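You operate a simulated robot arm through the tools that you are given. There is no shell and no other tool.

Carry out the task below with a simulated robot arm. There is one attempt and no reset: what you move stays moved.

JOB
Pack the 7 W and 5 W cartons in the wide box.
Fine: clamp the box first; fold both flaps shut.

Only the result counts: the job must be done as asked and must still hold three seconds after the hand-in. Knocking over, shifting, dropping, spilling or breaking anything else fails it. Flat cloth is picked up by pressing the open fingertips on it (5 to 10 N) and closing them slowly along it; thin cloth reads only 2 to 8 mm in the jaws.

ROBOT AND FRAMES
A 7-joint arm with a four-finger gripper, fixed in place. Base frame: the origin is at the foot of the arm, x ahead of it, y to its left, z up; the work surface is at about z = 800. Units: mm, degrees, N and s.
Its first joint turns from -69.0 to 172.0 degrees. Payload 3.67 kg.
Tool frame: the origin (TCP) lies between the finger pads and is the grasp point; the fingertips stand 28 mm ahead of it; z points along the fingers, y is the line along which they close. The gripper opens to 112 mm. The gripper's body begins 73 mm behind the TCP.
Orientation is told as [roll, pitch, yaw] about the base's x, y, z axes, in that order, counted from this pose: with the fingers straight down and closing along the base's y, the tool's x points along the base's -x, its y along +y and its z along -z.

CONTROLS
- The arm moves only by the tool servo_tool. Its argument "moves" is a list of rows, each an object (a shift or turn left out is 0, a gripper value left out holds the last) with "gripper": the closure, from 0 (fully open) to 1 (shut); "translation": the shift along the tool's x, y, z in mm, a list of three; "rotation": the turn, a rotation vector about the tool's x, y, z in degrees, a list of three. In form: [{"gripper": gripper, "translation": [x, y, z], "rotation": [wx, wy, wz]}, ...]. A call has 1 to 20 rows; each row shifts and turns the commanded pose from where the row before left it, along the tool's axes as they then stand. Rows are played at 5 a second. More than 50 mm and 8.6 degrees between two rows, or a gripper value outside its range, and nothing of the call is played. A pose out of reach is approached as far as the arm can. The call stops where the force on the tool passes 40 N (or 10 N more than at its start, if that is more) or the arm is blocked; 0.2 s more then pass. Each finger halts on what it meets, pressing with about 30 N; the grip force reading is that of the motor and also rises with nothing between the fingers. The clock runs only during rows and for 0.2 s after the last one: add rows that do not move to give the fingers time. It gives the time, the measured TCP pose, the force on the tool (base axes), the opening and the grip force at its end, in the units of the frame above (readings bear some noise), with the torque about the TCP (base axes, N m) and any sound that the robot's microphone picked up.
- Cameras (640 x 400 px; columns grow to the right, rows downward): "scene" is fixed at [50.4, -498.5, 1605.9]; the picture's right is [0.29, -0.96, 0.00], its down [-0.65, -0.20, -0.73] and it looks along [0.70, 0.21, -0.68] (base axes); focal length 368 px, centre (320, 200). "wrist" rides on the gripper at [60, -18, -104] in the tool frame; the picture's right is [0.29, 0.96, 0.00], its down [-0.80, 0.24, -0.55] and it looks along [-0.53, 0.16, 0.83] (tool axes); focal length 234 px, centre (320, 200). There is no depth. A picture from a camera that has moved, and an enlarged one, comes with that camera's place and axes in the base frame and with its lens.
- camera(camera): a new picture of that camera. It takes no simulated time.
- raise_lower(by): slides the trunk up (or, below 0, down) by that many mm; the arm rides with it, the base frame stays. It gives what a move gives, with no picture.
- zoom(camera, box): a new picture of the part [left, top, right, bottom] of that camera's present view, enlarged. It takes no simulated time.
- job_done(): hands the job in; it is judged then, once.

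Nothing tells you positions but the pictures and the camera data. Unless the task says otherwise, let go and move clear before handing in.

The tools are called after "Request:" as name(argument=value, ...) on one line, values as JSON. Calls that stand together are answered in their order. servo_tool: Moves the arm, as the interface text tells. Its arguments: {"type":"object","properties":{"moves":{"type":"array"}},"required":["moves"]} The other tools are called the same way: raise_lower (by) slides the trunk up or down; camera (camera) takes a picture; zoom (camera, box) takes an enlarged picture of a part of a camera's view; job_done () hands the job in.

At the start:

```text
time: 0.0
eef_pos: [556.4, -478.6, 1218.7]
ee_rot: [-0.1, 0.1, 0.1]
force: [0.4, -0.7, -0.5]
torque: [0.02, 0.02, 0.03]
width: 111.9
grip_force: 0.1
trunk travel left (down, up): [-550.0, 290.0]
```

scene: 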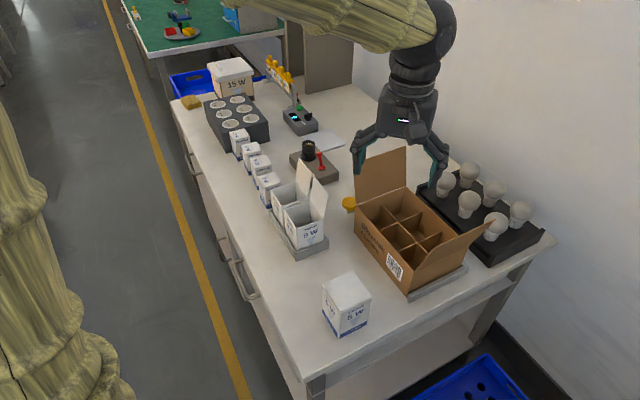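
wrist: 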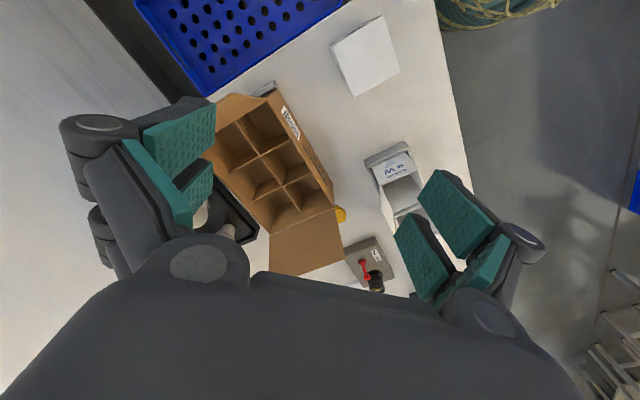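

I see a wide brown box with dividers and two open flaps, a closed 5 W carton near the front edge, a few small white cartons in a row, and a fixture with open cartons. I'll look closely before moving anything.

Request:
zoom(camera="scene", box=[320, 140, 480, 300])

Request:
zoom(camera="scene", box=[220, 120, 350, 260])

Request:
zoom(camera="scene", box=[300, 250, 400, 350])

Request:
zoom(camera="scene", box=[160, 40, 360, 180])

Request:
zoom(camera="wrist", box=[200, 60, 460, 300])

```text
2.50 times, centred on (400, 220) of scene
camera zoom: at [50.4, -498.5, 1605.9], right [0.29, -0.96, 0.0], down [-0.65, -0.2, -0.73], along [0.7, 0.21, -0.68], focal length 921 px, centre (120, 150)
```

zoom: 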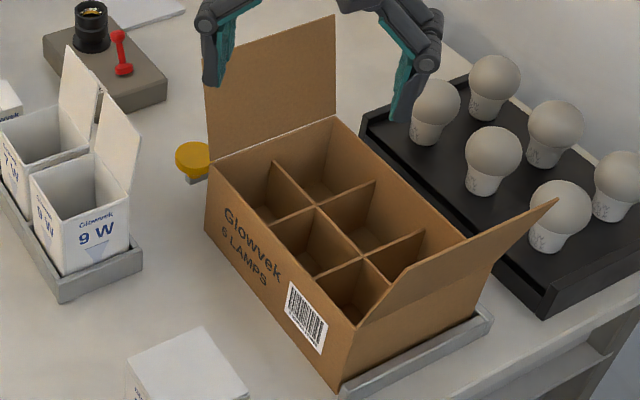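

```text
2.86 times, centred on (285, 190) of scene
camera zoom: at [50.4, -498.5, 1605.9], right [0.29, -0.96, 0.0], down [-0.65, -0.2, -0.73], along [0.7, 0.21, -0.68], focal length 1053 px, centre (420, 229)
```

zoom: 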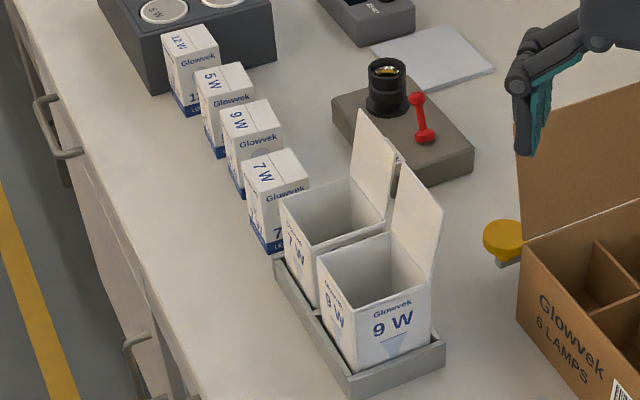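

```text
4.00 times, centred on (350, 300) of scene
camera zoom: at [50.4, -498.5, 1605.9], right [0.29, -0.96, 0.0], down [-0.65, -0.2, -0.73], along [0.7, 0.21, -0.68], focal length 1474 px, centre (200, -200)
```

zoom: 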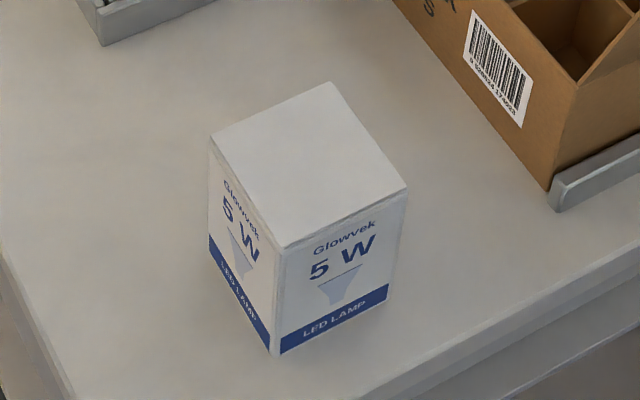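

```text
2.86 times, centred on (260, 110) of scene
camera zoom: at [50.4, -498.5, 1605.9], right [0.29, -0.96, 0.0], down [-0.65, -0.2, -0.73], along [0.7, 0.21, -0.68], focal length 1053 px, centre (491, 457)
```

zoom: 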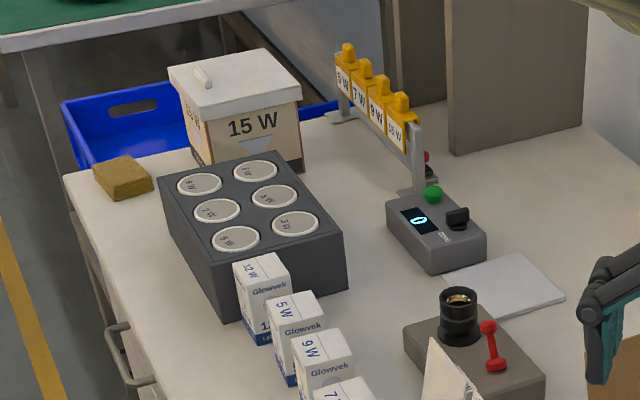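

```text
1.67 times, centred on (330, 180) of wrist
camera zoom: at [496.5, -497.8, 1324.0], right [-0.29, 0.96, 0.0], down [0.8, 0.24, 0.55], along [0.53, 0.16, -0.83], focal length 390 px, centre (303, 233)
```

zoom: 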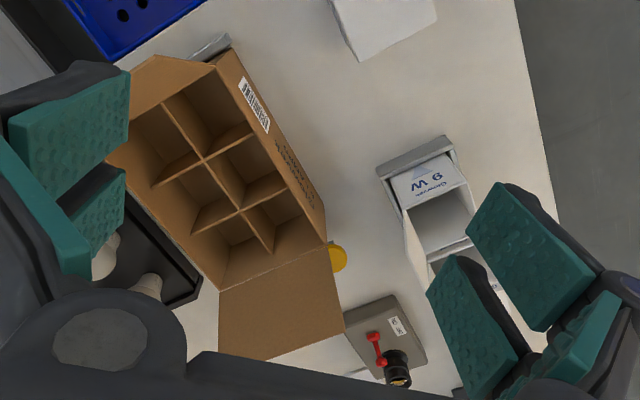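

The scene has small closed cartons in a row, larger open 7 W and 9 W cartons in a holder, and a larger closed 5 W carton. The yellow knob by the box looks like its clamp. I'll carry the wrist camera over the row at a safe height for a closer look.

Request:
servo_tool(moves=[{"translation": [-6, 45, 0]}, {"translation": [-6, 45, 0]}, {"translation": [-6, 45, 0]}, {"translation": [-6, 45, 0]}, {"translation": [-6, 45, 0]}, {"translation": [-6, 45, 0]}, {"translation": [-6, 45, 0]}, {"translation": [-6, 45, 0]}, {}])

Request:
camera(camera="wrist")

Request:
camera(camera="scene")

```text
time: 1.1
eef_pos: [581.9, -319.3, 1192.9]
ee_rot: [10.5, 1.8, -2.0]
force: [0.2, 0.4, -0.4]
torque: [0.02, 0.03, 0.01]
width: 112.0
grip_force: 0.1
out of reach, approached as far as the arm can: row 5
trunk travel left (down, up): [-550.0, 290.0]
stopped in row 5: the arm was blocked; the commanded pose is now the measured one
```

```text
taken
camera wrist: at [523.7, -354.7, 1294.8], right [-0.25, 0.95, 0.18], down [0.82, 0.11, 0.56], along [0.52, 0.29, -0.8], focal length 234 px, centre (320, 200)
```

wrist: 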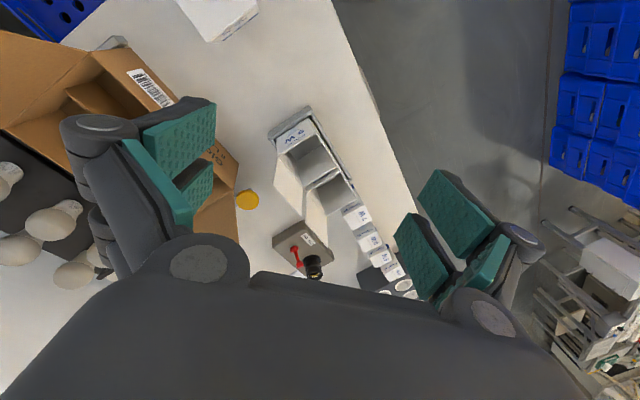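

```text
taken
```

scene: 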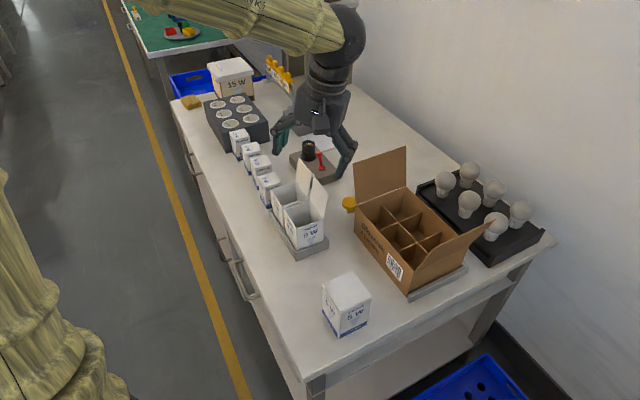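

The arm ran into its inner reach limit at this height, so the tool tilted about 10°. I'll straighten it while going lower, still well above everything.

Request:
servo_tool(moves=[{"translation": [0, 0, 15], "rotation": [2.6, -0.45, -0.5]}, {"translation": [0, 0, 15], "rotation": [2.6, -0.45, -0.5]}, {"translation": [0, 0, 15], "rotation": [2.6, -0.45, -0.5]}, {"translation": [0, 0, 15], "rotation": [2.6, -0.45, -0.5]}, {}])

```text
time: 2.3
eef_pos: [581.3, -311.8, 1136.0]
ee_rot: [-0.1, -0.6, -0.2]
force: [0.0, 0.3, 0.0]
torque: [-0.02, 0.02, -0.05]
width: 112.1
grip_force: 0.0
trunk travel left (down, up): [-550.0, 290.0]
```

Straight again. Now I'll continue toward the row of small cartons at this lower height.

Request:
servo_tool(moves=[{"translation": [0, 30, 0]}, {"translation": [0, 30, 0]}, {"translation": [0, 30, 0]}, {"translation": [0, 30, 0]}, {"translation": [0, 30, 0]}, {"translation": [0, 30, 0]}, {}])

Request:
camera(camera="wrist")

```text
time: 3.2
eef_pos: [582.4, -242.2, 1121.4]
ee_rot: [10.6, 1.4, -2.1]
force: [0.1, -0.8, -0.4]
torque: [0.0, 0.03, -0.04]
width: 112.1
grip_force: 0.1
out of reach, approached as far as the arm can: row 4
trunk travel left (down, up): [-550.0, 290.0]
stopped in row 4: the arm was blocked; the commanded pose is now the measured one
```

```text
taken
camera wrist: at [523.5, -277.6, 1222.2], right [-0.25, 0.95, 0.18], down [0.81, 0.1, 0.57], along [0.52, 0.29, -0.8], focal length 234 px, centre (320, 200)
```

wrist: 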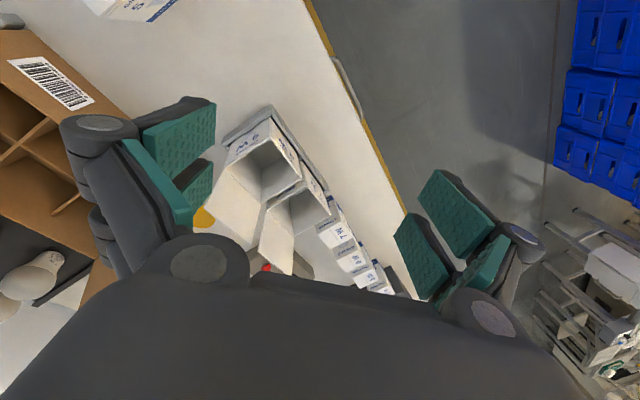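

The inner reach limit gets closer as the tool goes higher relative to the shoulder. Raising the trunk should free up room for the view.

Request:
raise_lower(by=200)

Request:
servo_tool(moves=[{"translation": [0, 0, 30], "rotation": [2.6, -0.35, -0.5]}, {"translation": [0, 0, 30], "rotation": [2.6, -0.35, -0.5]}, {"translation": [0, 0, 30], "rotation": [2.6, -0.35, -0.5]}, {"translation": [0, 0, 30], "rotation": [2.6, -0.35, -0.5]}, {"translation": [0, 0, 30]}, {"translation": [0, 0, 30]}, {}])

Request:
camera(camera="wrist")

```text
time: 5.4
eef_pos: [581.2, -242.2, 1322.3]
ee_rot: [10.7, 1.2, -2.1]
force: [-0.3, 0.1, -0.4]
torque: [-0.04, 0.05, -0.02]
width: 112.0
grip_force: 0.0
trunk travel left (down, up): [-750.0, 90.0]
```

```text
time: 7.0
eef_pos: [581.6, -228.2, 1143.4]
ee_rot: [0.0, -0.4, -0.4]
force: [-0.5, -0.1, 0.4]
torque: [0.02, -0.04, -0.04]
width: 112.1
grip_force: 0.0
trunk travel left (down, up): [-750.0, 90.0]
```

```text
taken
camera wrist: at [521.0, -246.2, 1248.1], right [-0.28, 0.96, 0.0], down [0.79, 0.24, 0.56], along [0.54, 0.16, -0.83], focal length 234 px, centre (320, 200)
```

wrist: 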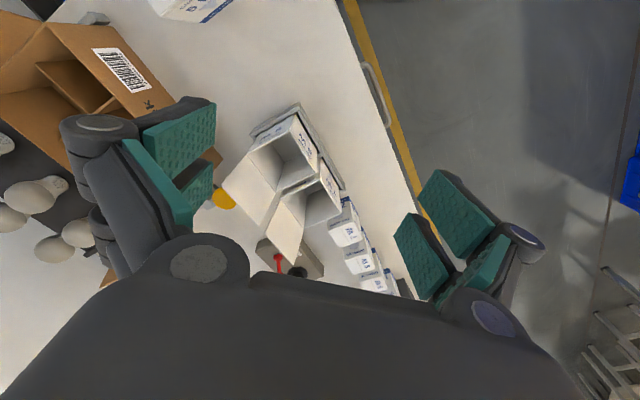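

Reach is fine now. I'll move further out so that the row of small cartons sits in the clear part of the picture.

Request:
servo_tool(moves=[{"translation": [-36, 25, 0]}, {"translation": [-36, 25, 0]}, {"translation": [-36, 25, 0]}, {"translation": [-36, 25, 0]}, {"translation": [-20, 10, 0]}, {}])

Request:
camera(camera="wrist")

Request:
zoom(camera="wrist", box=[220, 0, 420, 240])

```text
time: 8.4
eef_pos: [743.4, -119.5, 1144.4]
ee_rot: [0.0, -0.4, -0.3]
force: [1.0, 0.7, 0.0]
torque: [0.0, 0.02, 0.03]
width: 112.3
grip_force: 0.0
trunk travel left (down, up): [-750.0, 90.0]
```

```text
taken
camera wrist: at [682.6, -136.8, 1249.0], right [-0.28, 0.96, 0.0], down [0.79, 0.24, 0.56], along [0.54, 0.16, -0.83], focal length 234 px, centre (320, 200)
```

wrist: 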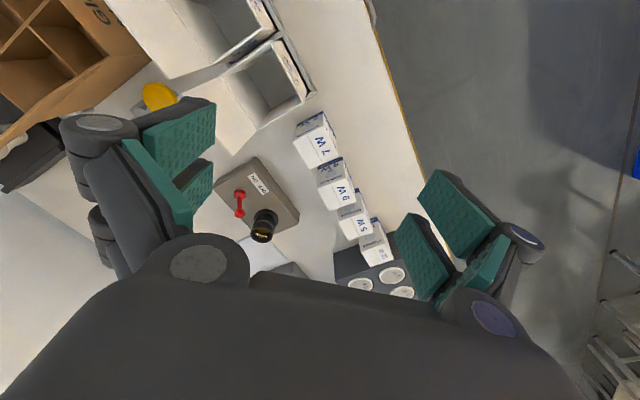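

```text
1.67 times, centred on (320, 120) of wrist
camera zoom: at [682.6, -136.8, 1249.0], right [-0.28, 0.96, 0.0], down [0.79, 0.24, 0.56], along [0.54, 0.16, -0.83], focal length 390 px, centre (320, 333)
```

zoom: 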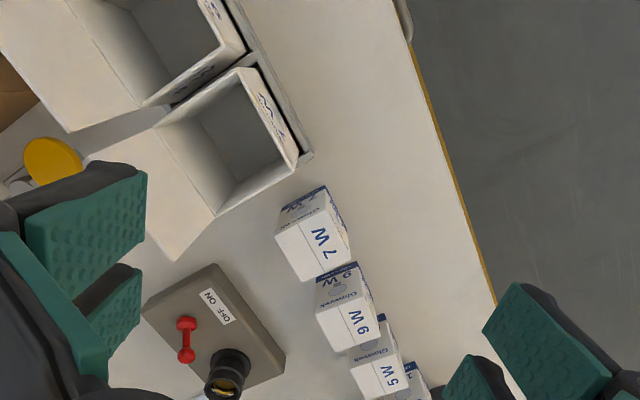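

The row holds small closed cartons with top labels 7 W, 9 W, 5 W and 12 W. Next I'll view the box and its clamp from above to measure the compartments.

Request:
servo_tool(moves=[{"translation": [8, -40, 0]}, {"translation": [8, -40, 0]}, {"translation": [8, -40, 0]}, {"translation": [8, -40, 0]}, {"translation": [8, -40, 0]}, {"translation": [8, -40, 0]}, {"translation": [8, -40, 0]}, {"translation": [8, -40, 0]}, {"translation": [8, -40, 0]}, {}])

Request:
camera(camera="wrist")

Request:
zoom(camera="wrist", box=[200, 0, 440, 240])

```text
time: 10.6
eef_pos: [672.6, -475.7, 1143.8]
ee_rot: [0.0, -0.4, -0.3]
force: [0.4, 1.2, -0.2]
torque: [-0.03, -0.02, 0.01]
width: 111.6
grip_force: 0.1
trunk travel left (down, up): [-750.0, 90.0]
```

```text
taken
camera wrist: at [612.9, -494.7, 1248.1], right [-0.28, 0.96, 0.0], down [0.79, 0.24, 0.56], along [0.54, 0.15, -0.83], focal length 234 px, centre (320, 200)
```

wrist: 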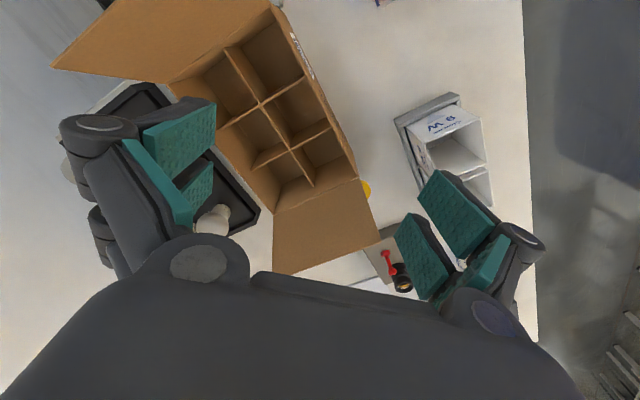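

```text
1.67 times, centred on (320, 120) of wrist
camera zoom: at [612.9, -494.7, 1248.1], right [-0.28, 0.96, 0.0], down [0.79, 0.24, 0.56], along [0.54, 0.15, -0.83], focal length 390 px, centre (320, 333)
```

zoom: 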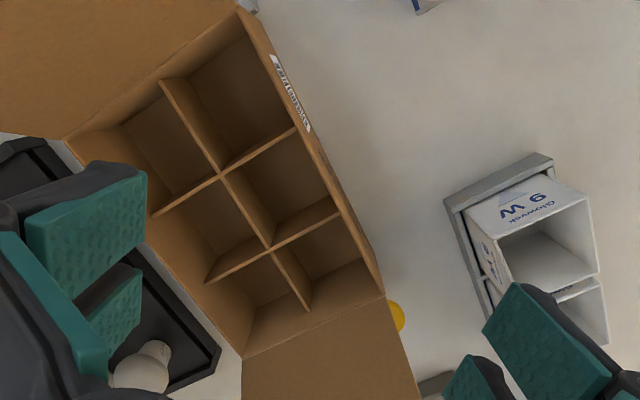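

The box measures about 250 × 167 mm, about 105 mm high, turned about 45°. Its compartments are about 80 mm. The large cartons stand about 117–120 mm tall and would not fit under shut flaps, so I take the small 7 W and 5 W cartons in the row as the ones meant. Next I'll look closely at the yellow clamp.

Request:
servo_tool(moves=[{"translation": [-22, 40, 0]}, {"translation": [-22, 40, 0]}, {"translation": [-22, 40, 0]}, {"translation": [-22, 40, 0]}, {"translation": [-10, 40, 20]}, {"translation": [-10, 0, 30]}, {"translation": [0, 0, 30]}, {}])

Request:
camera(camera="wrist")

Request:
zoom(camera="wrist", box=[200, 80, 320, 200])

Request:
zoom(camera="scene", box=[330, 150, 430, 250])

```text
time: 12.4
eef_pos: [781.6, -280.0, 1064.1]
ee_rot: [0.0, -0.4, -0.3]
force: [0.1, -0.2, 1.3]
torque: [0.01, -0.01, 0.03]
width: 112.0
grip_force: 0.0
trunk travel left (down, up): [-750.0, 90.0]
```

```text
taken
camera wrist: at [720.8, -298.4, 1168.5], right [-0.28, 0.96, 0.0], down [0.79, 0.24, 0.56], along [0.54, 0.16, -0.83], focal length 234 px, centre (320, 200)
```

wrist: 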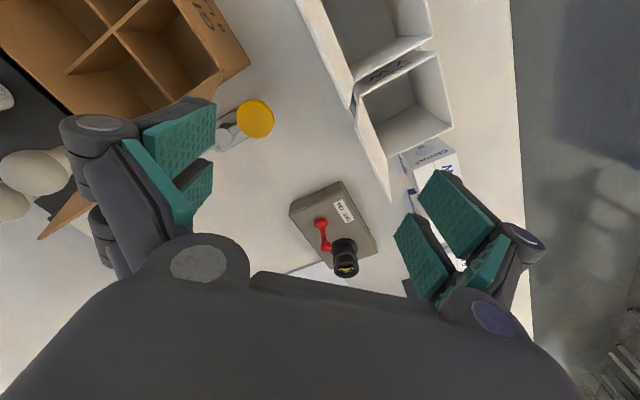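

```text
3.33 times, centred on (260, 140) of wrist
camera zoom: at [720.8, -298.4, 1168.5], right [-0.28, 0.96, 0.0], down [0.79, 0.24, 0.56], along [0.54, 0.16, -0.83], focal length 781 px, centre (520, 400)
```

zoom: 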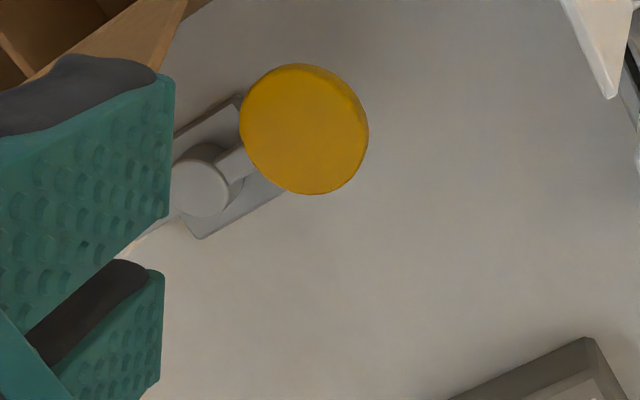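

```text
4.00 times, centred on (380, 200) of scene
camera zoom: at [50.4, -498.5, 1605.9], right [0.29, -0.96, 0.0], down [-0.65, -0.2, -0.73], along [0.7, 0.21, -0.68], focal length 1474 px, centre (80, 200)
```

zoom: 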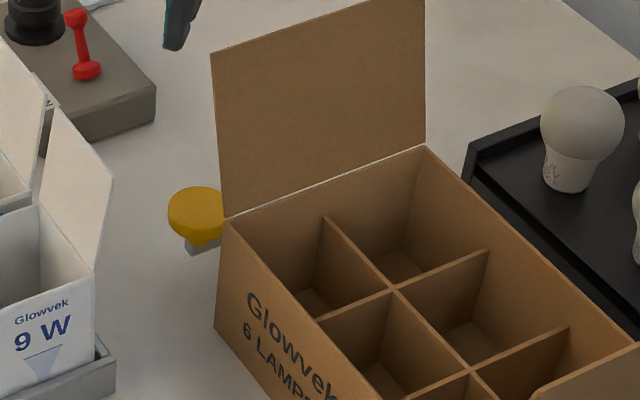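

The clamp seems to be a base plate with a vertical grey pivot and a lever that ends in the yellow knob. I'll raise and shift to see it clear of the finger.

Request:
servo_tool(moves=[{"translation": [0, 0, -40]}, {"translation": [0, 0, -40]}, {"translation": [0, -40, 0]}, {"translation": [0, -40, 0]}, {}])

Request:
zoom(camera="wrist", box=[200, 40, 380, 180])

Request:
camera(camera="wrist")

```text
time: 13.6
eef_pos: [778.5, -360.4, 1147.1]
ee_rot: [-0.2, -0.5, -0.3]
force: [-0.2, 0.7, 0.4]
torque: [-0.02, 0.05, 0.0]
width: 112.0
grip_force: 0.0
trunk travel left (down, up): [-750.0, 90.0]
```

```text
2.86 times, centred on (290, 110) of wrist
camera zoom: at [718.4, -377.4, 1250.5], right [-0.28, 0.96, 0.0], down [0.79, 0.24, 0.56], along [0.54, 0.16, -0.83], focal length 669 px, centre (406, 457)
```

zoom: 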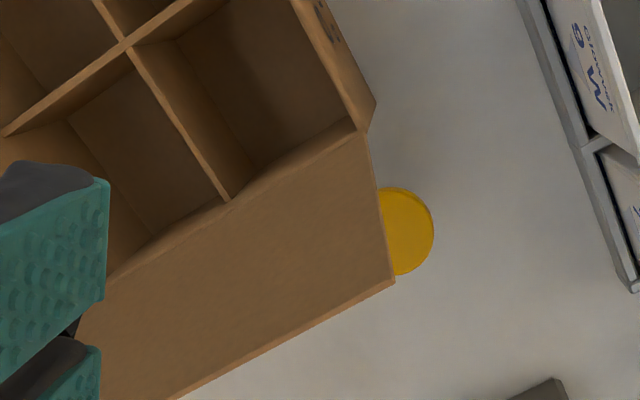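

```text
taken
camera wrist: at [718.4, -377.4, 1250.5], right [-0.28, 0.96, 0.0], down [0.79, 0.24, 0.56], along [0.54, 0.16, -0.83], focal length 234 px, centre (320, 200)
```

wrist: 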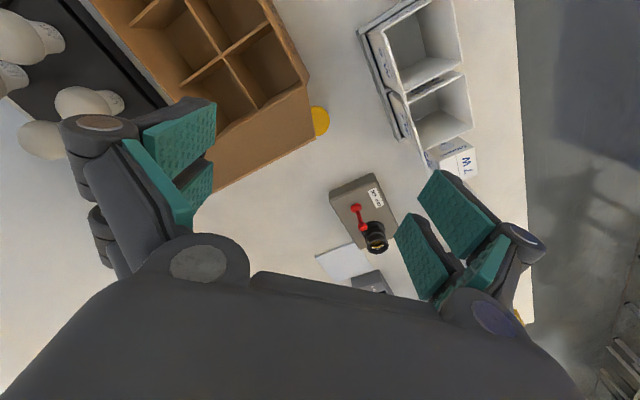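

The standing flap hides the clamp from here. I'll move out beside it and yaw the tool to look back past the flap.

Request:
servo_tool(moves=[{"translation": [-20, 40, 0], "rotation": [0, 0, 8.5]}, {"translation": [-20, 40, 0], "rotation": [0, 0, 8.5]}, {"translation": [-18, 0, 0], "rotation": [0, 0, 8.5]}, {"rotation": [0, 0, 8.5]}, {"rotation": [0, 0, 8.5]}, {"rotation": [0, 0, 8.5]}, {"rotation": [0, 0, 8.5]}, {}])

Request:
camera(camera="wrist")

```text
time: 15.4
eef_pos: [844.0, -288.5, 1145.0]
ee_rot: [0.3, -0.2, -60.0]
force: [0.4, -0.3, -0.4]
torque: [0.01, 0.0, -0.01]
width: 112.0
grip_force: 0.1
trunk travel left (down, up): [-750.0, 90.0]
```

```text
taken
camera wrist: at [797.7, -246.9, 1249.3], right [0.68, 0.73, 0.0], down [0.6, -0.57, 0.56], along [0.41, -0.38, -0.83], focal length 234 px, centre (320, 200)
```

wrist: 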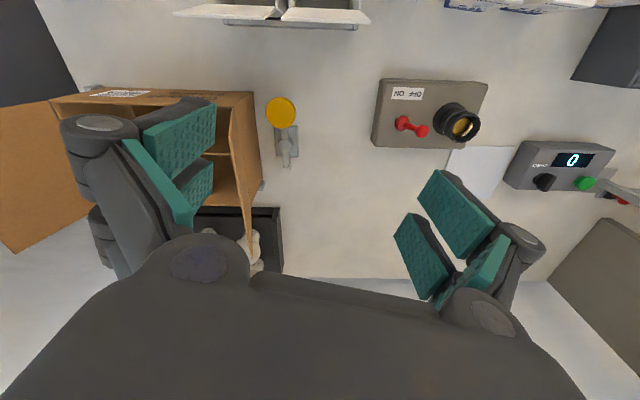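

Request:
zoom(camera="wrist", box=[235, 80, 335, 200])

```text
3.33 times, centred on (285, 140) of wrist
camera zoom: at [797.7, -246.9, 1249.3], right [0.68, 0.73, 0.0], down [0.6, -0.57, 0.56], along [0.41, -0.38, -0.83], focal length 781 px, centre (437, 400)
```

zoom: 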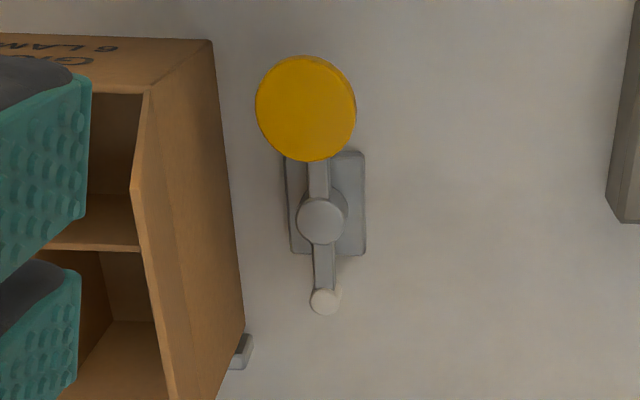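

The clamp is now clear. A lever turns on a vertical post at about (870,-401): the yellow knob is on one end at about (823,-354, z 866) and a cream pad on the other. Swinging the knob outward (clockwise from above) presses the pad onto the box's end wall. I'll test the yaw of about -135° needed to grip the knob with the fingers parallel to the wall.

Request:
servo_tool(moves=[{"rotation": [0, 0, 8.4]}, {"rotation": [0, 0, 8.4]}, {"rotation": [0, 0, 8.4]}, {"rotation": [0, 0, 8.4]}, {"rotation": [0, 0, 8.4]}, {"rotation": [0, 0, 8.4]}, {"rotation": [0, 0, 8.4]}, {"rotation": [0, 0, 8.4]}, {"rotation": [0, 0, 8.4]}, {}])

Request:
camera(camera="wrist")

Request:
camera(camera="scene")

```text
time: 17.6
eef_pos: [844.4, -288.5, 1145.4]
ee_rot: [0.4, 0.2, -135.5]
force: [0.0, -0.5, 0.3]
torque: [0.0, 0.0, -0.06]
width: 112.1
grip_force: 0.0
trunk travel left (down, up): [-750.0, 90.0]
```

```text
taken
camera wrist: at [873.5, -234.6, 1250.2], right [0.88, -0.48, 0.01], down [-0.4, -0.73, 0.55], along [-0.26, -0.49, -0.83], focal length 234 px, centre (320, 200)
```

wrist: 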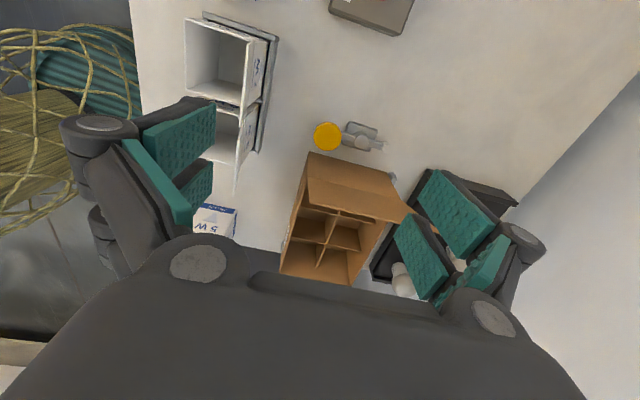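

```text
taken
```

scene: 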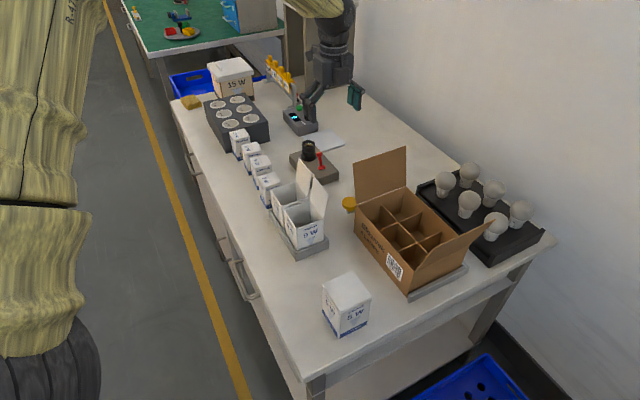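

Yaw -135° is reachable and gives a clear view of the clamp and the box's end. I'll zoom in to refine the knob position.

Request:
zoom(camera="wrist", box=[270, 90, 430, 200])

Request:
zoom(camera="wrist", box=[250, 130, 430, 290])

```text
3.64 times, centred on (350, 145) of wrist
camera zoom: at [873.5, -234.6, 1250.2], right [0.88, -0.48, 0.01], down [-0.4, -0.73, 0.55], along [-0.26, -0.49, -0.83], focal length 852 px, centre (211, 400)
```

zoom: 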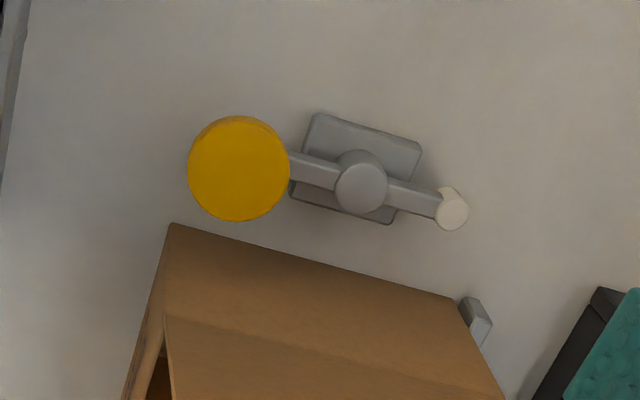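

```text
2.50 times, centred on (340, 210) of wrist
camera zoom: at [873.5, -234.6, 1250.2], right [0.88, -0.48, 0.01], down [-0.4, -0.73, 0.55], along [-0.26, -0.49, -0.83], focal length 585 px, centre (270, 175)
```

zoom: 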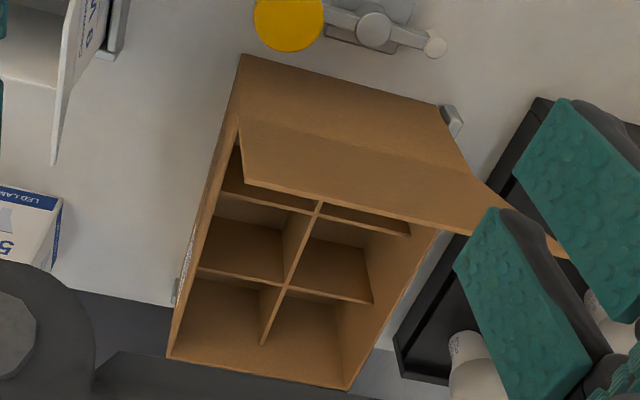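

The views agree: knob top centre at (823,-354, z≈866), pivot at (870,-400), pad arm about 55 mm, end wall about 60 mm from the pivot. The lever must therefore swing roughly 80–90°. I'll centre over the knob at a safe height, then lower the trunk for more outward reach.

Request:
servo_tool(moves=[{"translation": [-31, 16, 0]}, {"translation": [-30, 16, 0]}, {}])

Request:
raise_lower(by=-200)

Request:
camera(camera="wrist")

Request:
camera(camera="scene")

```text
time: 18.4
eef_pos: [823.3, -354.8, 1144.7]
ee_rot: [0.3, 0.2, -135.4]
force: [-0.2, 0.4, 0.2]
torque: [-0.03, 0.0, 0.02]
width: 112.0
grip_force: 0.2
trunk travel left (down, up): [-750.0, 90.0]
```

```text
time: 19.7
eef_pos: [831.2, -356.0, 1033.3]
ee_rot: [1.3, 0.7, -135.1]
force: [1.0, 1.7, 8.7]
torque: [-0.56, -0.19, 0.16]
width: 113.3
grip_force: 0.2
trunk travel left (down, up): [-629.0, 211.0]
stopped: the force on the tool passed its limit at 62 N (the readings are from after the stop); the commanded pose is now the measured one
```

```text
taken
camera wrist: at [856.8, -300.8, 1138.5], right [0.88, -0.48, 0.03], down [-0.41, -0.73, 0.55], along [-0.24, -0.49, -0.83], focal length 234 px, centre (320, 200)
```

wrist: 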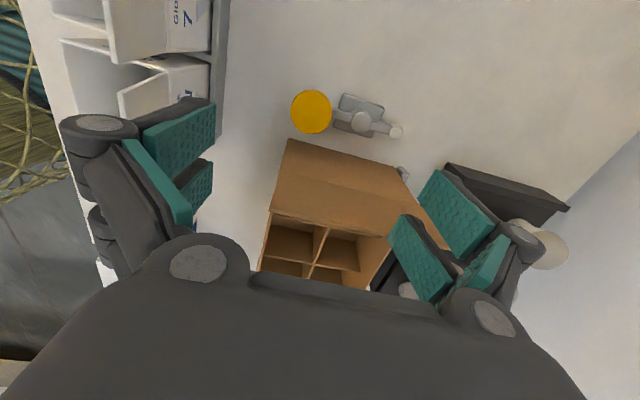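

```text
taken
```

scene: 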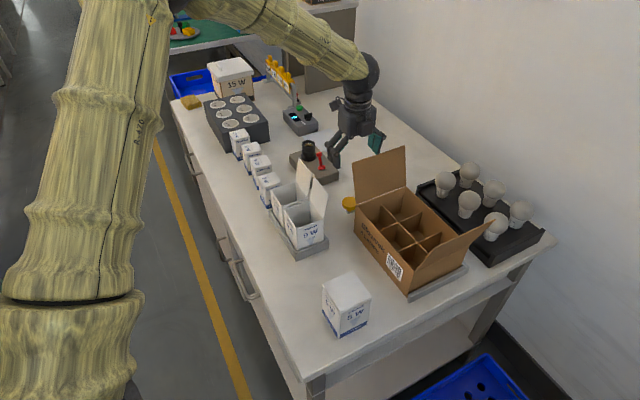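

The descent stopped on contact at z≈1033, although nothing looks displaced in the scene. I'll look closely at what the hand touched before moving.

Request:
zoom(camera="wrist", box=[230, 110, 560, 300])

Request:
zoom(camera="scene", box=[300, 60, 440, 220])

```text
1.94 times, centred on (395, 205) of wrist
camera zoom: at [856.8, -300.8, 1138.5], right [0.88, -0.48, 0.03], down [-0.41, -0.73, 0.55], along [-0.24, -0.49, -0.83], focal length 454 px, centre (174, 190)
```

zoom: 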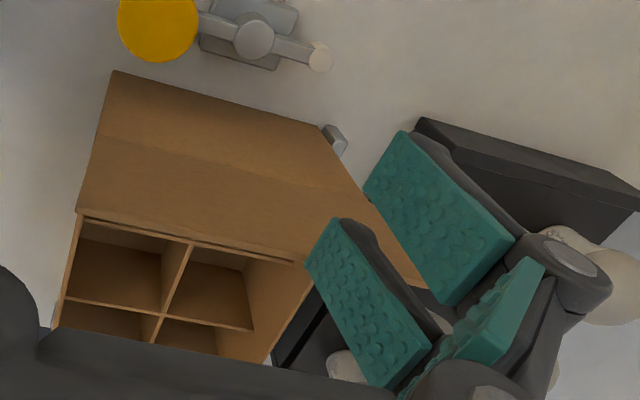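

```text
2.50 times, centred on (370, 140) of scene
camera zoom: at [50.4, -498.5, 1605.9], right [0.29, -0.96, 0.0], down [-0.65, -0.2, -0.73], along [0.7, 0.21, -0.68], focal length 921 px, centre (195, 350)
```

zoom: 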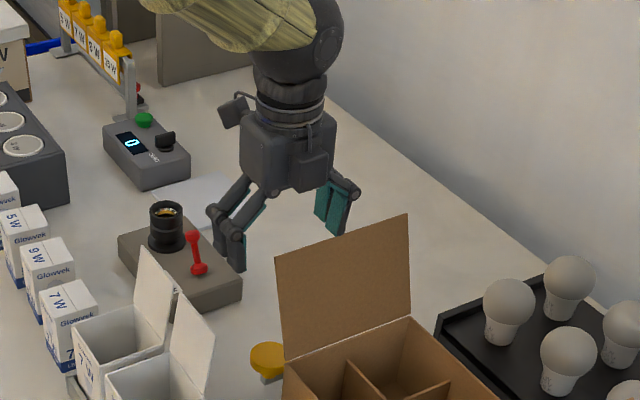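

The reaction torque says the finger on the pivot side brushed the top edge of the standing flap. The fingers are effectively about 50 mm across, in two prongs, and the flap leans out about 39 mm at z≈1026. It hasn't moved visibly, so I'll back straight away from it and then narrow the fingers.

Request:
servo_tool(moves=[{"translation": [5, 0, 0]}, {"translation": [8, 0, 0], "gripper": 0.25}, {"rotation": [0.5, 0.5, 0], "gripper": 0.25}, {"gripper": 0.25}])

Request:
zoom(camera="wrist", box=[230, 80, 470, 260])

```text
time: 20.7
eef_pos: [838.5, -345.1, 1035.7]
ee_rot: [1.0, 1.1, -135.1]
force: [15.2, 0.5, 25.9]
torque: [-1.47, -0.68, 0.75]
width: 102.9
grip_force: 16.2
trunk travel left (down, up): [-629.0, 211.0]
```

```text
2.22 times, centred on (350, 170) of wrist
camera zoom: at [865.0, -291.6, 1141.1], right [0.88, -0.48, 0.02], down [-0.41, -0.73, 0.54], along [-0.24, -0.49, -0.84], focal length 520 px, centre (253, 267)
```

zoom: 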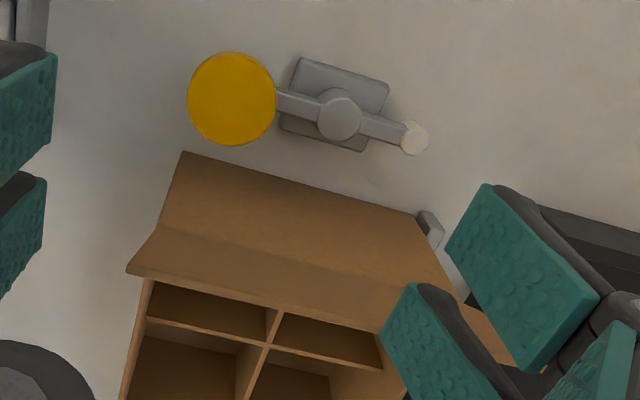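

Backing off dragged the flap outward, so its edge is sitting between the finger prongs. I'll undo the sideways shift, open the fingers and lift straight up to free it.

Request:
servo_tool(moves=[{"gripper": 0.0}, {"translation": [-6, 0, 0], "gripper": 0.0}, {"translation": [-4, 0, -5]}, {"translation": [0, 0, -10]}, {"translation": [0, 0, -15]}, {"translation": [0, 0, -15]}, {"translation": [0, 0, -15]}, {}])

Request:
camera(camera="wrist")

Request:
camera(camera="scene")

```text
time: 22.5
eef_pos: [829.9, -356.1, 1093.1]
ee_rot: [0.7, 1.2, -135.2]
force: [0.9, 0.5, -0.4]
torque: [-0.02, 0.0, -0.01]
width: 112.1
grip_force: 0.1
trunk travel left (down, up): [-629.0, 211.0]
```

```text
taken
camera wrist: at [857.6, -301.2, 1198.0], right [0.88, -0.48, 0.02], down [-0.41, -0.73, 0.54], along [-0.24, -0.48, -0.84], focal length 234 px, centre (320, 200)
```

wrist: 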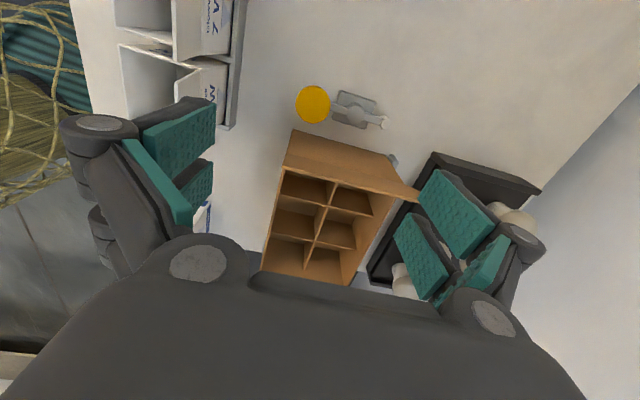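

```text
taken
```

scene: 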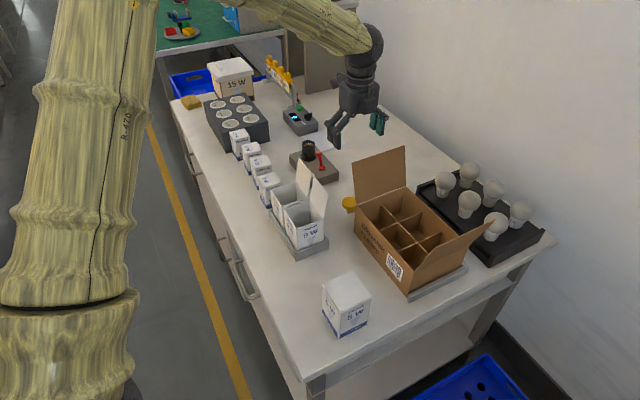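

The flap is free and the box looks unmoved. I'll measure the flap's present lean and the box from here.

Request:
zoom(camera="wrist", box=[250, 70, 430, 290])

Request:
zoom(camera="scene", box=[330, 140, 490, 300])

```text
1.82 times, centred on (340, 180) of wrist
camera zoom: at [857.6, -301.2, 1198.0], right [0.88, -0.48, 0.02], down [-0.41, -0.73, 0.54], along [-0.24, -0.48, -0.84], focal length 426 px, centre (284, 236)
```

zoom: 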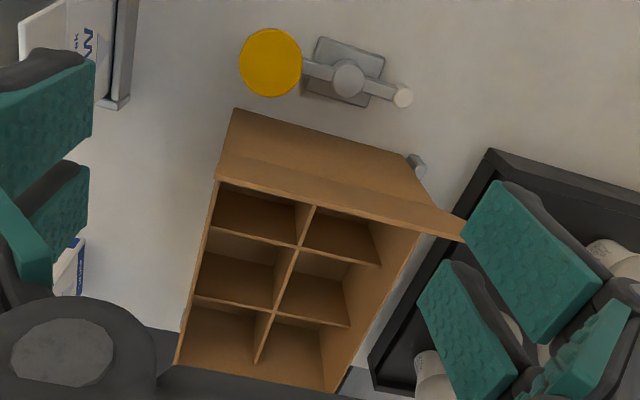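

```text
2.50 times, centred on (410, 220) of scene
camera zoom: at [50.4, -498.5, 1605.9], right [0.29, -0.96, 0.0], down [-0.65, -0.2, -0.73], along [0.7, 0.21, -0.68], focal length 921 px, centre (95, 150)
```

zoom: 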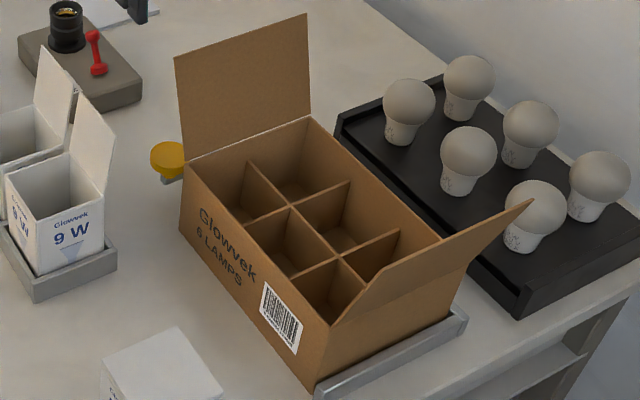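

The flap's top edge leans out about 39 mm at z≈1026, so I'll keep the hand centre at least 74 mm from the wall while passing it. I'll level the tool, narrow the fingers while still high, then descend beside the flap.

Request:
servo_tool(moves=[{"translation": [10, -7, 0], "rotation": [0.7, -1.2, 0], "gripper": 0.2}, {"gripper": 0.2}, {"translation": [0, 0, 20]}, {"translation": [0, 0, 20]}, {"translation": [0, 0, 20]}, {"translation": [0, 0, 20]}, {"translation": [0, 0, 20]}, {}])

Request:
camera(camera="wrist")

```text
time: 24.3
eef_pos: [831.7, -343.1, 994.2]
ee_rot: [0.1, 0.0, -135.4]
force: [-0.3, 0.0, 0.5]
torque: [0.02, 0.0, -0.01]
width: 89.9
grip_force: 0.0
trunk travel left (down, up): [-629.0, 211.0]
```

```text
taken
camera wrist: at [861.6, -288.2, 1097.9], right [0.88, -0.48, 0.0], down [-0.4, -0.73, 0.55], along [-0.26, -0.49, -0.83], focal length 234 px, centre (320, 200)
```

wrist: 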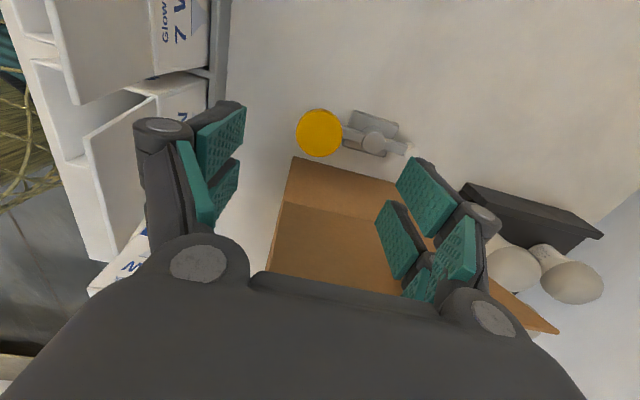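

No contact and the knob is well centred. I'll continue down to the knob's level with small corrections.

Request:
servo_tool(moves=[{"translation": [0, 1, 20]}, {"translation": [0, 1, 20]}, {"translation": [0, 0, 20]}, {"translation": [-1, 0, 20]}, {"translation": [-1, 0, 20]}, {"translation": [0, 0, 15]}, {}])

Request:
camera(camera="wrist")

Request:
zoom(camera="scene", box=[280, 80, 440, 240])

```text
time: 25.1
eef_pos: [838.6, -340.9, 941.2]
ee_rot: [0.8, 0.5, -134.9]
force: [0.1, 12.0, 20.9]
torque: [-1.36, 0.68, -0.39]
width: 89.6
grip_force: 0.1
trunk travel left (down, up): [-629.0, 211.0]
stopped in row 4: the force on the tool passed its limit at 54 N (the readings are from after the stop); the commanded pose is now the measured one
```

```text
taken
camera wrist: at [866.3, -286.2, 1046.4], right [0.88, -0.47, 0.02], down [-0.4, -0.73, 0.55], along [-0.25, -0.49, -0.83], focal length 234 px, centre (320, 200)
```

wrist: 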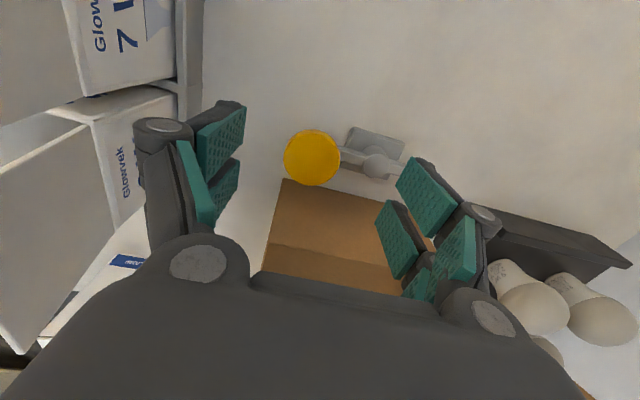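

```text
2.50 times, centred on (360, 160) of scene
camera zoom: at [50.4, -498.5, 1605.9], right [0.29, -0.96, 0.0], down [-0.65, -0.2, -0.73], along [0.7, 0.21, -0.68], focal length 921 px, centre (220, 300)
```

zoom: 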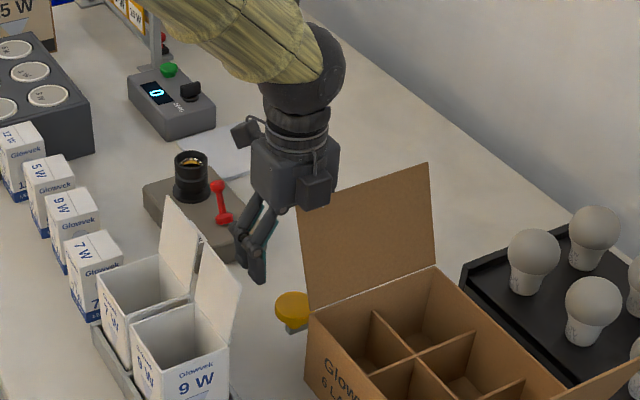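

The flap's top corner met a box-like protrusion on the underside of the gripper body, 85 mm above the TCP. I'll lift off, tilt the hand's top outward by 15° so the body clears the flap, and come down again.

Request:
servo_tool(moves=[{"translation": [0, 0, -15]}, {"translation": [0, 0, -20]}, {"translation": [0, 0, -25]}, {"rotation": [0.8, -5.5, 0]}, {"rotation": [0, -5, 0]}, {"rotation": [0, -5, 0]}, {}])

Request:
camera(camera="wrist")

Request:
zoom(camera="scene", box=[280, 80, 440, 240])

```text
time: 26.7
eef_pos: [834.8, -344.6, 998.5]
ee_rot: [-0.1, -15.2, -135.1]
force: [-0.9, -0.2, 0.3]
torque: [0.05, -0.01, -0.01]
width: 89.5
grip_force: 0.1
trunk travel left (down, up): [-629.0, 211.0]
```

```text
taken
camera wrist: at [883.5, -272.5, 1084.5], right [0.87, -0.48, -0.08], down [-0.27, -0.61, 0.74], along [-0.41, -0.63, -0.66], focal length 234 px, centre (320, 200)
```

wrist: 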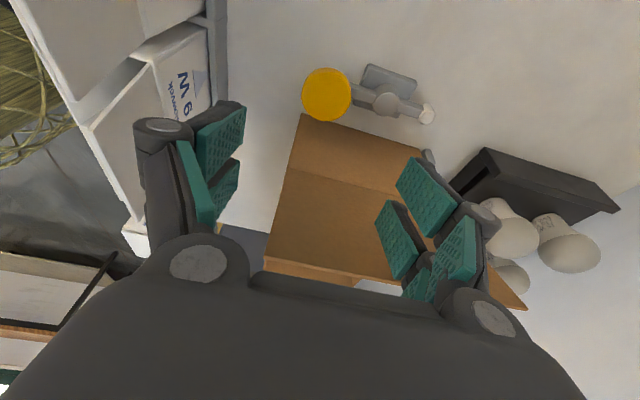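

```text
2.50 times, centred on (360, 160) of scene
camera zoom: at [50.4, -498.5, 1605.9], right [0.29, -0.96, 0.0], down [-0.65, -0.2, -0.73], along [0.7, 0.21, -0.68], focal length 921 px, centre (220, 300)
```

zoom: 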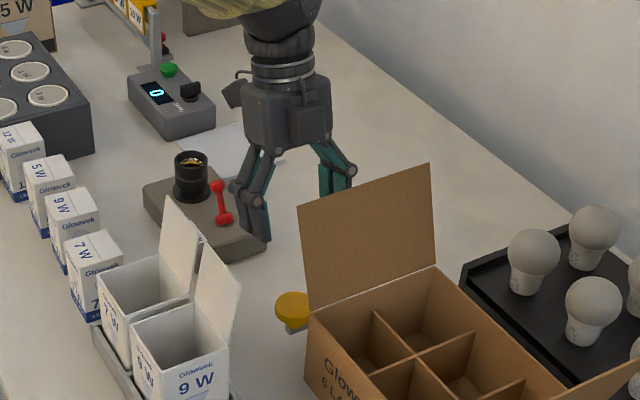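

The body now clears the flap. I'll descend vertically in the tilted pose to the knob.

Request:
servo_tool(moves=[{"translation": [5.2, 0, 17.2]}, {"translation": [5.2, 0, 17.2]}, {"translation": [5.2, 0, 17.2]}, {"translation": [5.2, 0, 17.2]}, {"translation": [5.2, 0, 17.2]}, {"translation": [5.2, 0, 17.2]}, {}])

Request:
camera(camera="wrist")

Request:
zoom(camera="scene", box=[280, 100, 440, 240])

```text
time: 28.3
eef_pos: [838.3, -341.3, 892.1]
ee_rot: [-0.1, -15.2, -135.1]
force: [-0.4, 1.0, 0.3]
torque: [0.03, -0.03, 0.03]
width: 89.8
grip_force: 0.1
trunk travel left (down, up): [-629.0, 211.0]
```

```text
taken
camera wrist: at [886.3, -270.0, 977.4], right [0.87, -0.48, -0.08], down [-0.27, -0.61, 0.74], along [-0.41, -0.63, -0.67], focal length 234 px, centre (320, 200)
```

wrist: 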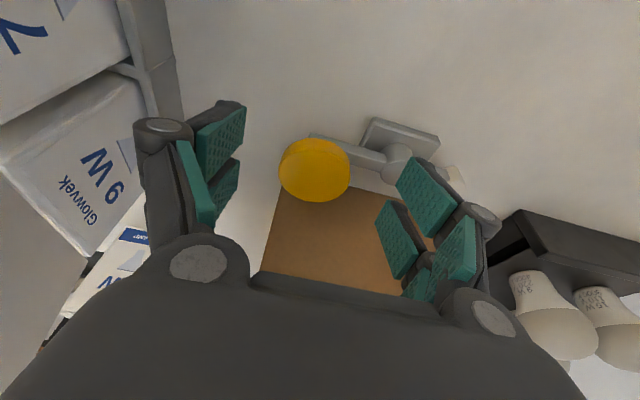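

```text
2.86 times, centred on (360, 170) of scene
camera zoom: at [50.4, -498.5, 1605.9], right [0.29, -0.96, 0.0], down [-0.65, -0.2, -0.73], along [0.7, 0.21, -0.68], focal length 1053 px, centre (206, 286)
```

zoom: 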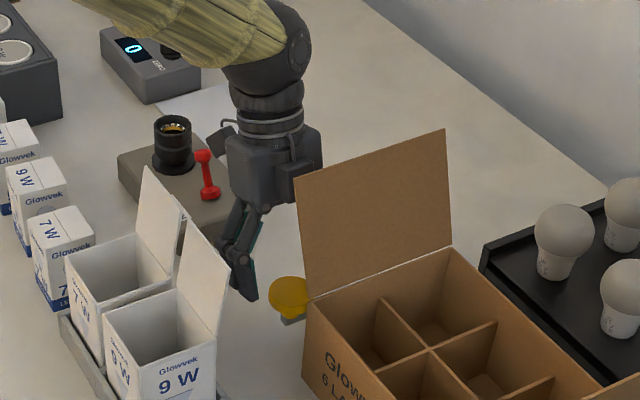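

Still no contact. I'll zoom on the knob between the fingers to fix its height and offset before closing.

Request:
zoom(camera="wrist", box=[230, 100, 450, 240])

Request:
zoom(camera="scene", box=[320, 150, 380, 220])

```text
2.86 times, centred on (340, 170) of wrist
camera zoom: at [886.3, -270.0, 977.4], right [0.87, -0.48, -0.08], down [-0.27, -0.61, 0.74], along [-0.41, -0.63, -0.67], focal length 669 px, centre (263, 286)
```

zoom: 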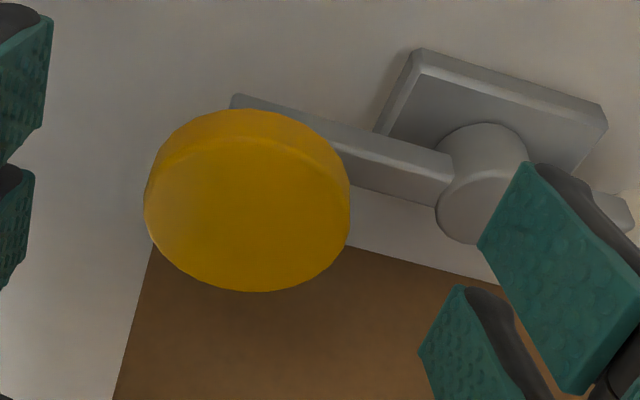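

```text
5.71 times, centred on (350, 185) of scene
camera zoom: at [50.4, -498.5, 1605.9], right [0.29, -0.96, 0.0], down [-0.65, -0.2, -0.73], along [0.7, 0.21, -0.68], focal length 2106 px, centre (149, 286)
```

zoom: 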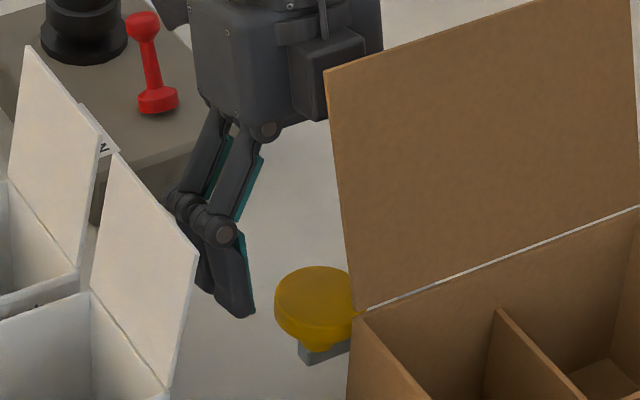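

The knob's top centre is at about (825,-353.5, 866), about 47 mm across and 20 mm thick, and well centred between the inner prongs. I'll go down 18 mm and close on it.

Request:
servo_tool(moves=[{"translation": [2.3, 0, 8.7]}, {"translation": [2.3, 0, 8.7]}, {"gripper": 0.35}, {"gripper": 0.45}, {"gripper": 0.52}, {"gripper": 0.58}, {"gripper": 0.62}, {}])

Request:
zoom(camera="wrist", box=[230, 100, 450, 240])

Request:
zoom(camera="scene", box=[300, 120, 400, 220])

```text
time: 30.1
eef_pos: [838.2, -342.4, 873.4]
ee_rot: [-0.2, -15.3, -135.0]
force: [-3.1, 2.2, 0.3]
torque: [0.02, 0.09, -0.11]
width: 47.1
grip_force: 45.0
trunk travel left (down, up): [-629.0, 211.0]
```

```text
2.86 times, centred on (340, 170) of wrist
camera zoom: at [885.8, -269.6, 958.4], right [0.87, -0.48, -0.08], down [-0.27, -0.61, 0.74], along [-0.41, -0.63, -0.66], focal length 669 px, centre (263, 286)
```

zoom: 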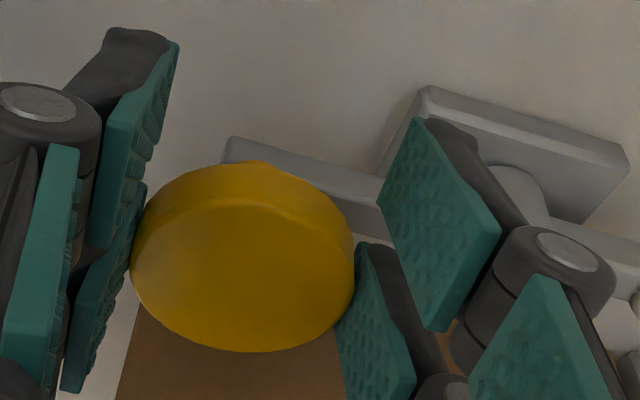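

```text
4.00 times, centred on (350, 170) of scene
camera zoom: at [50.4, -498.5, 1605.9], right [0.29, -0.96, 0.0], down [-0.65, -0.2, -0.73], along [0.7, 0.21, -0.68], focal length 1474 px, centre (200, 320)
```

zoom: 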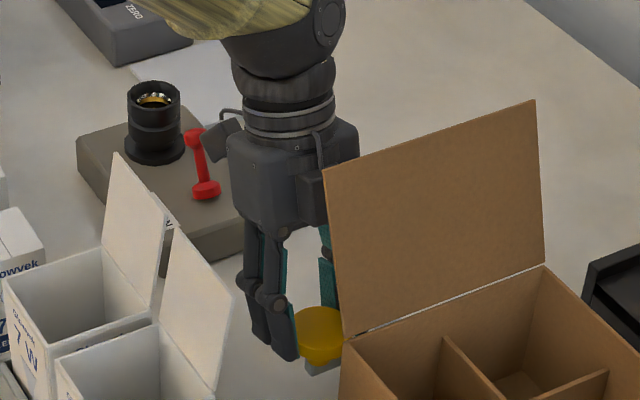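

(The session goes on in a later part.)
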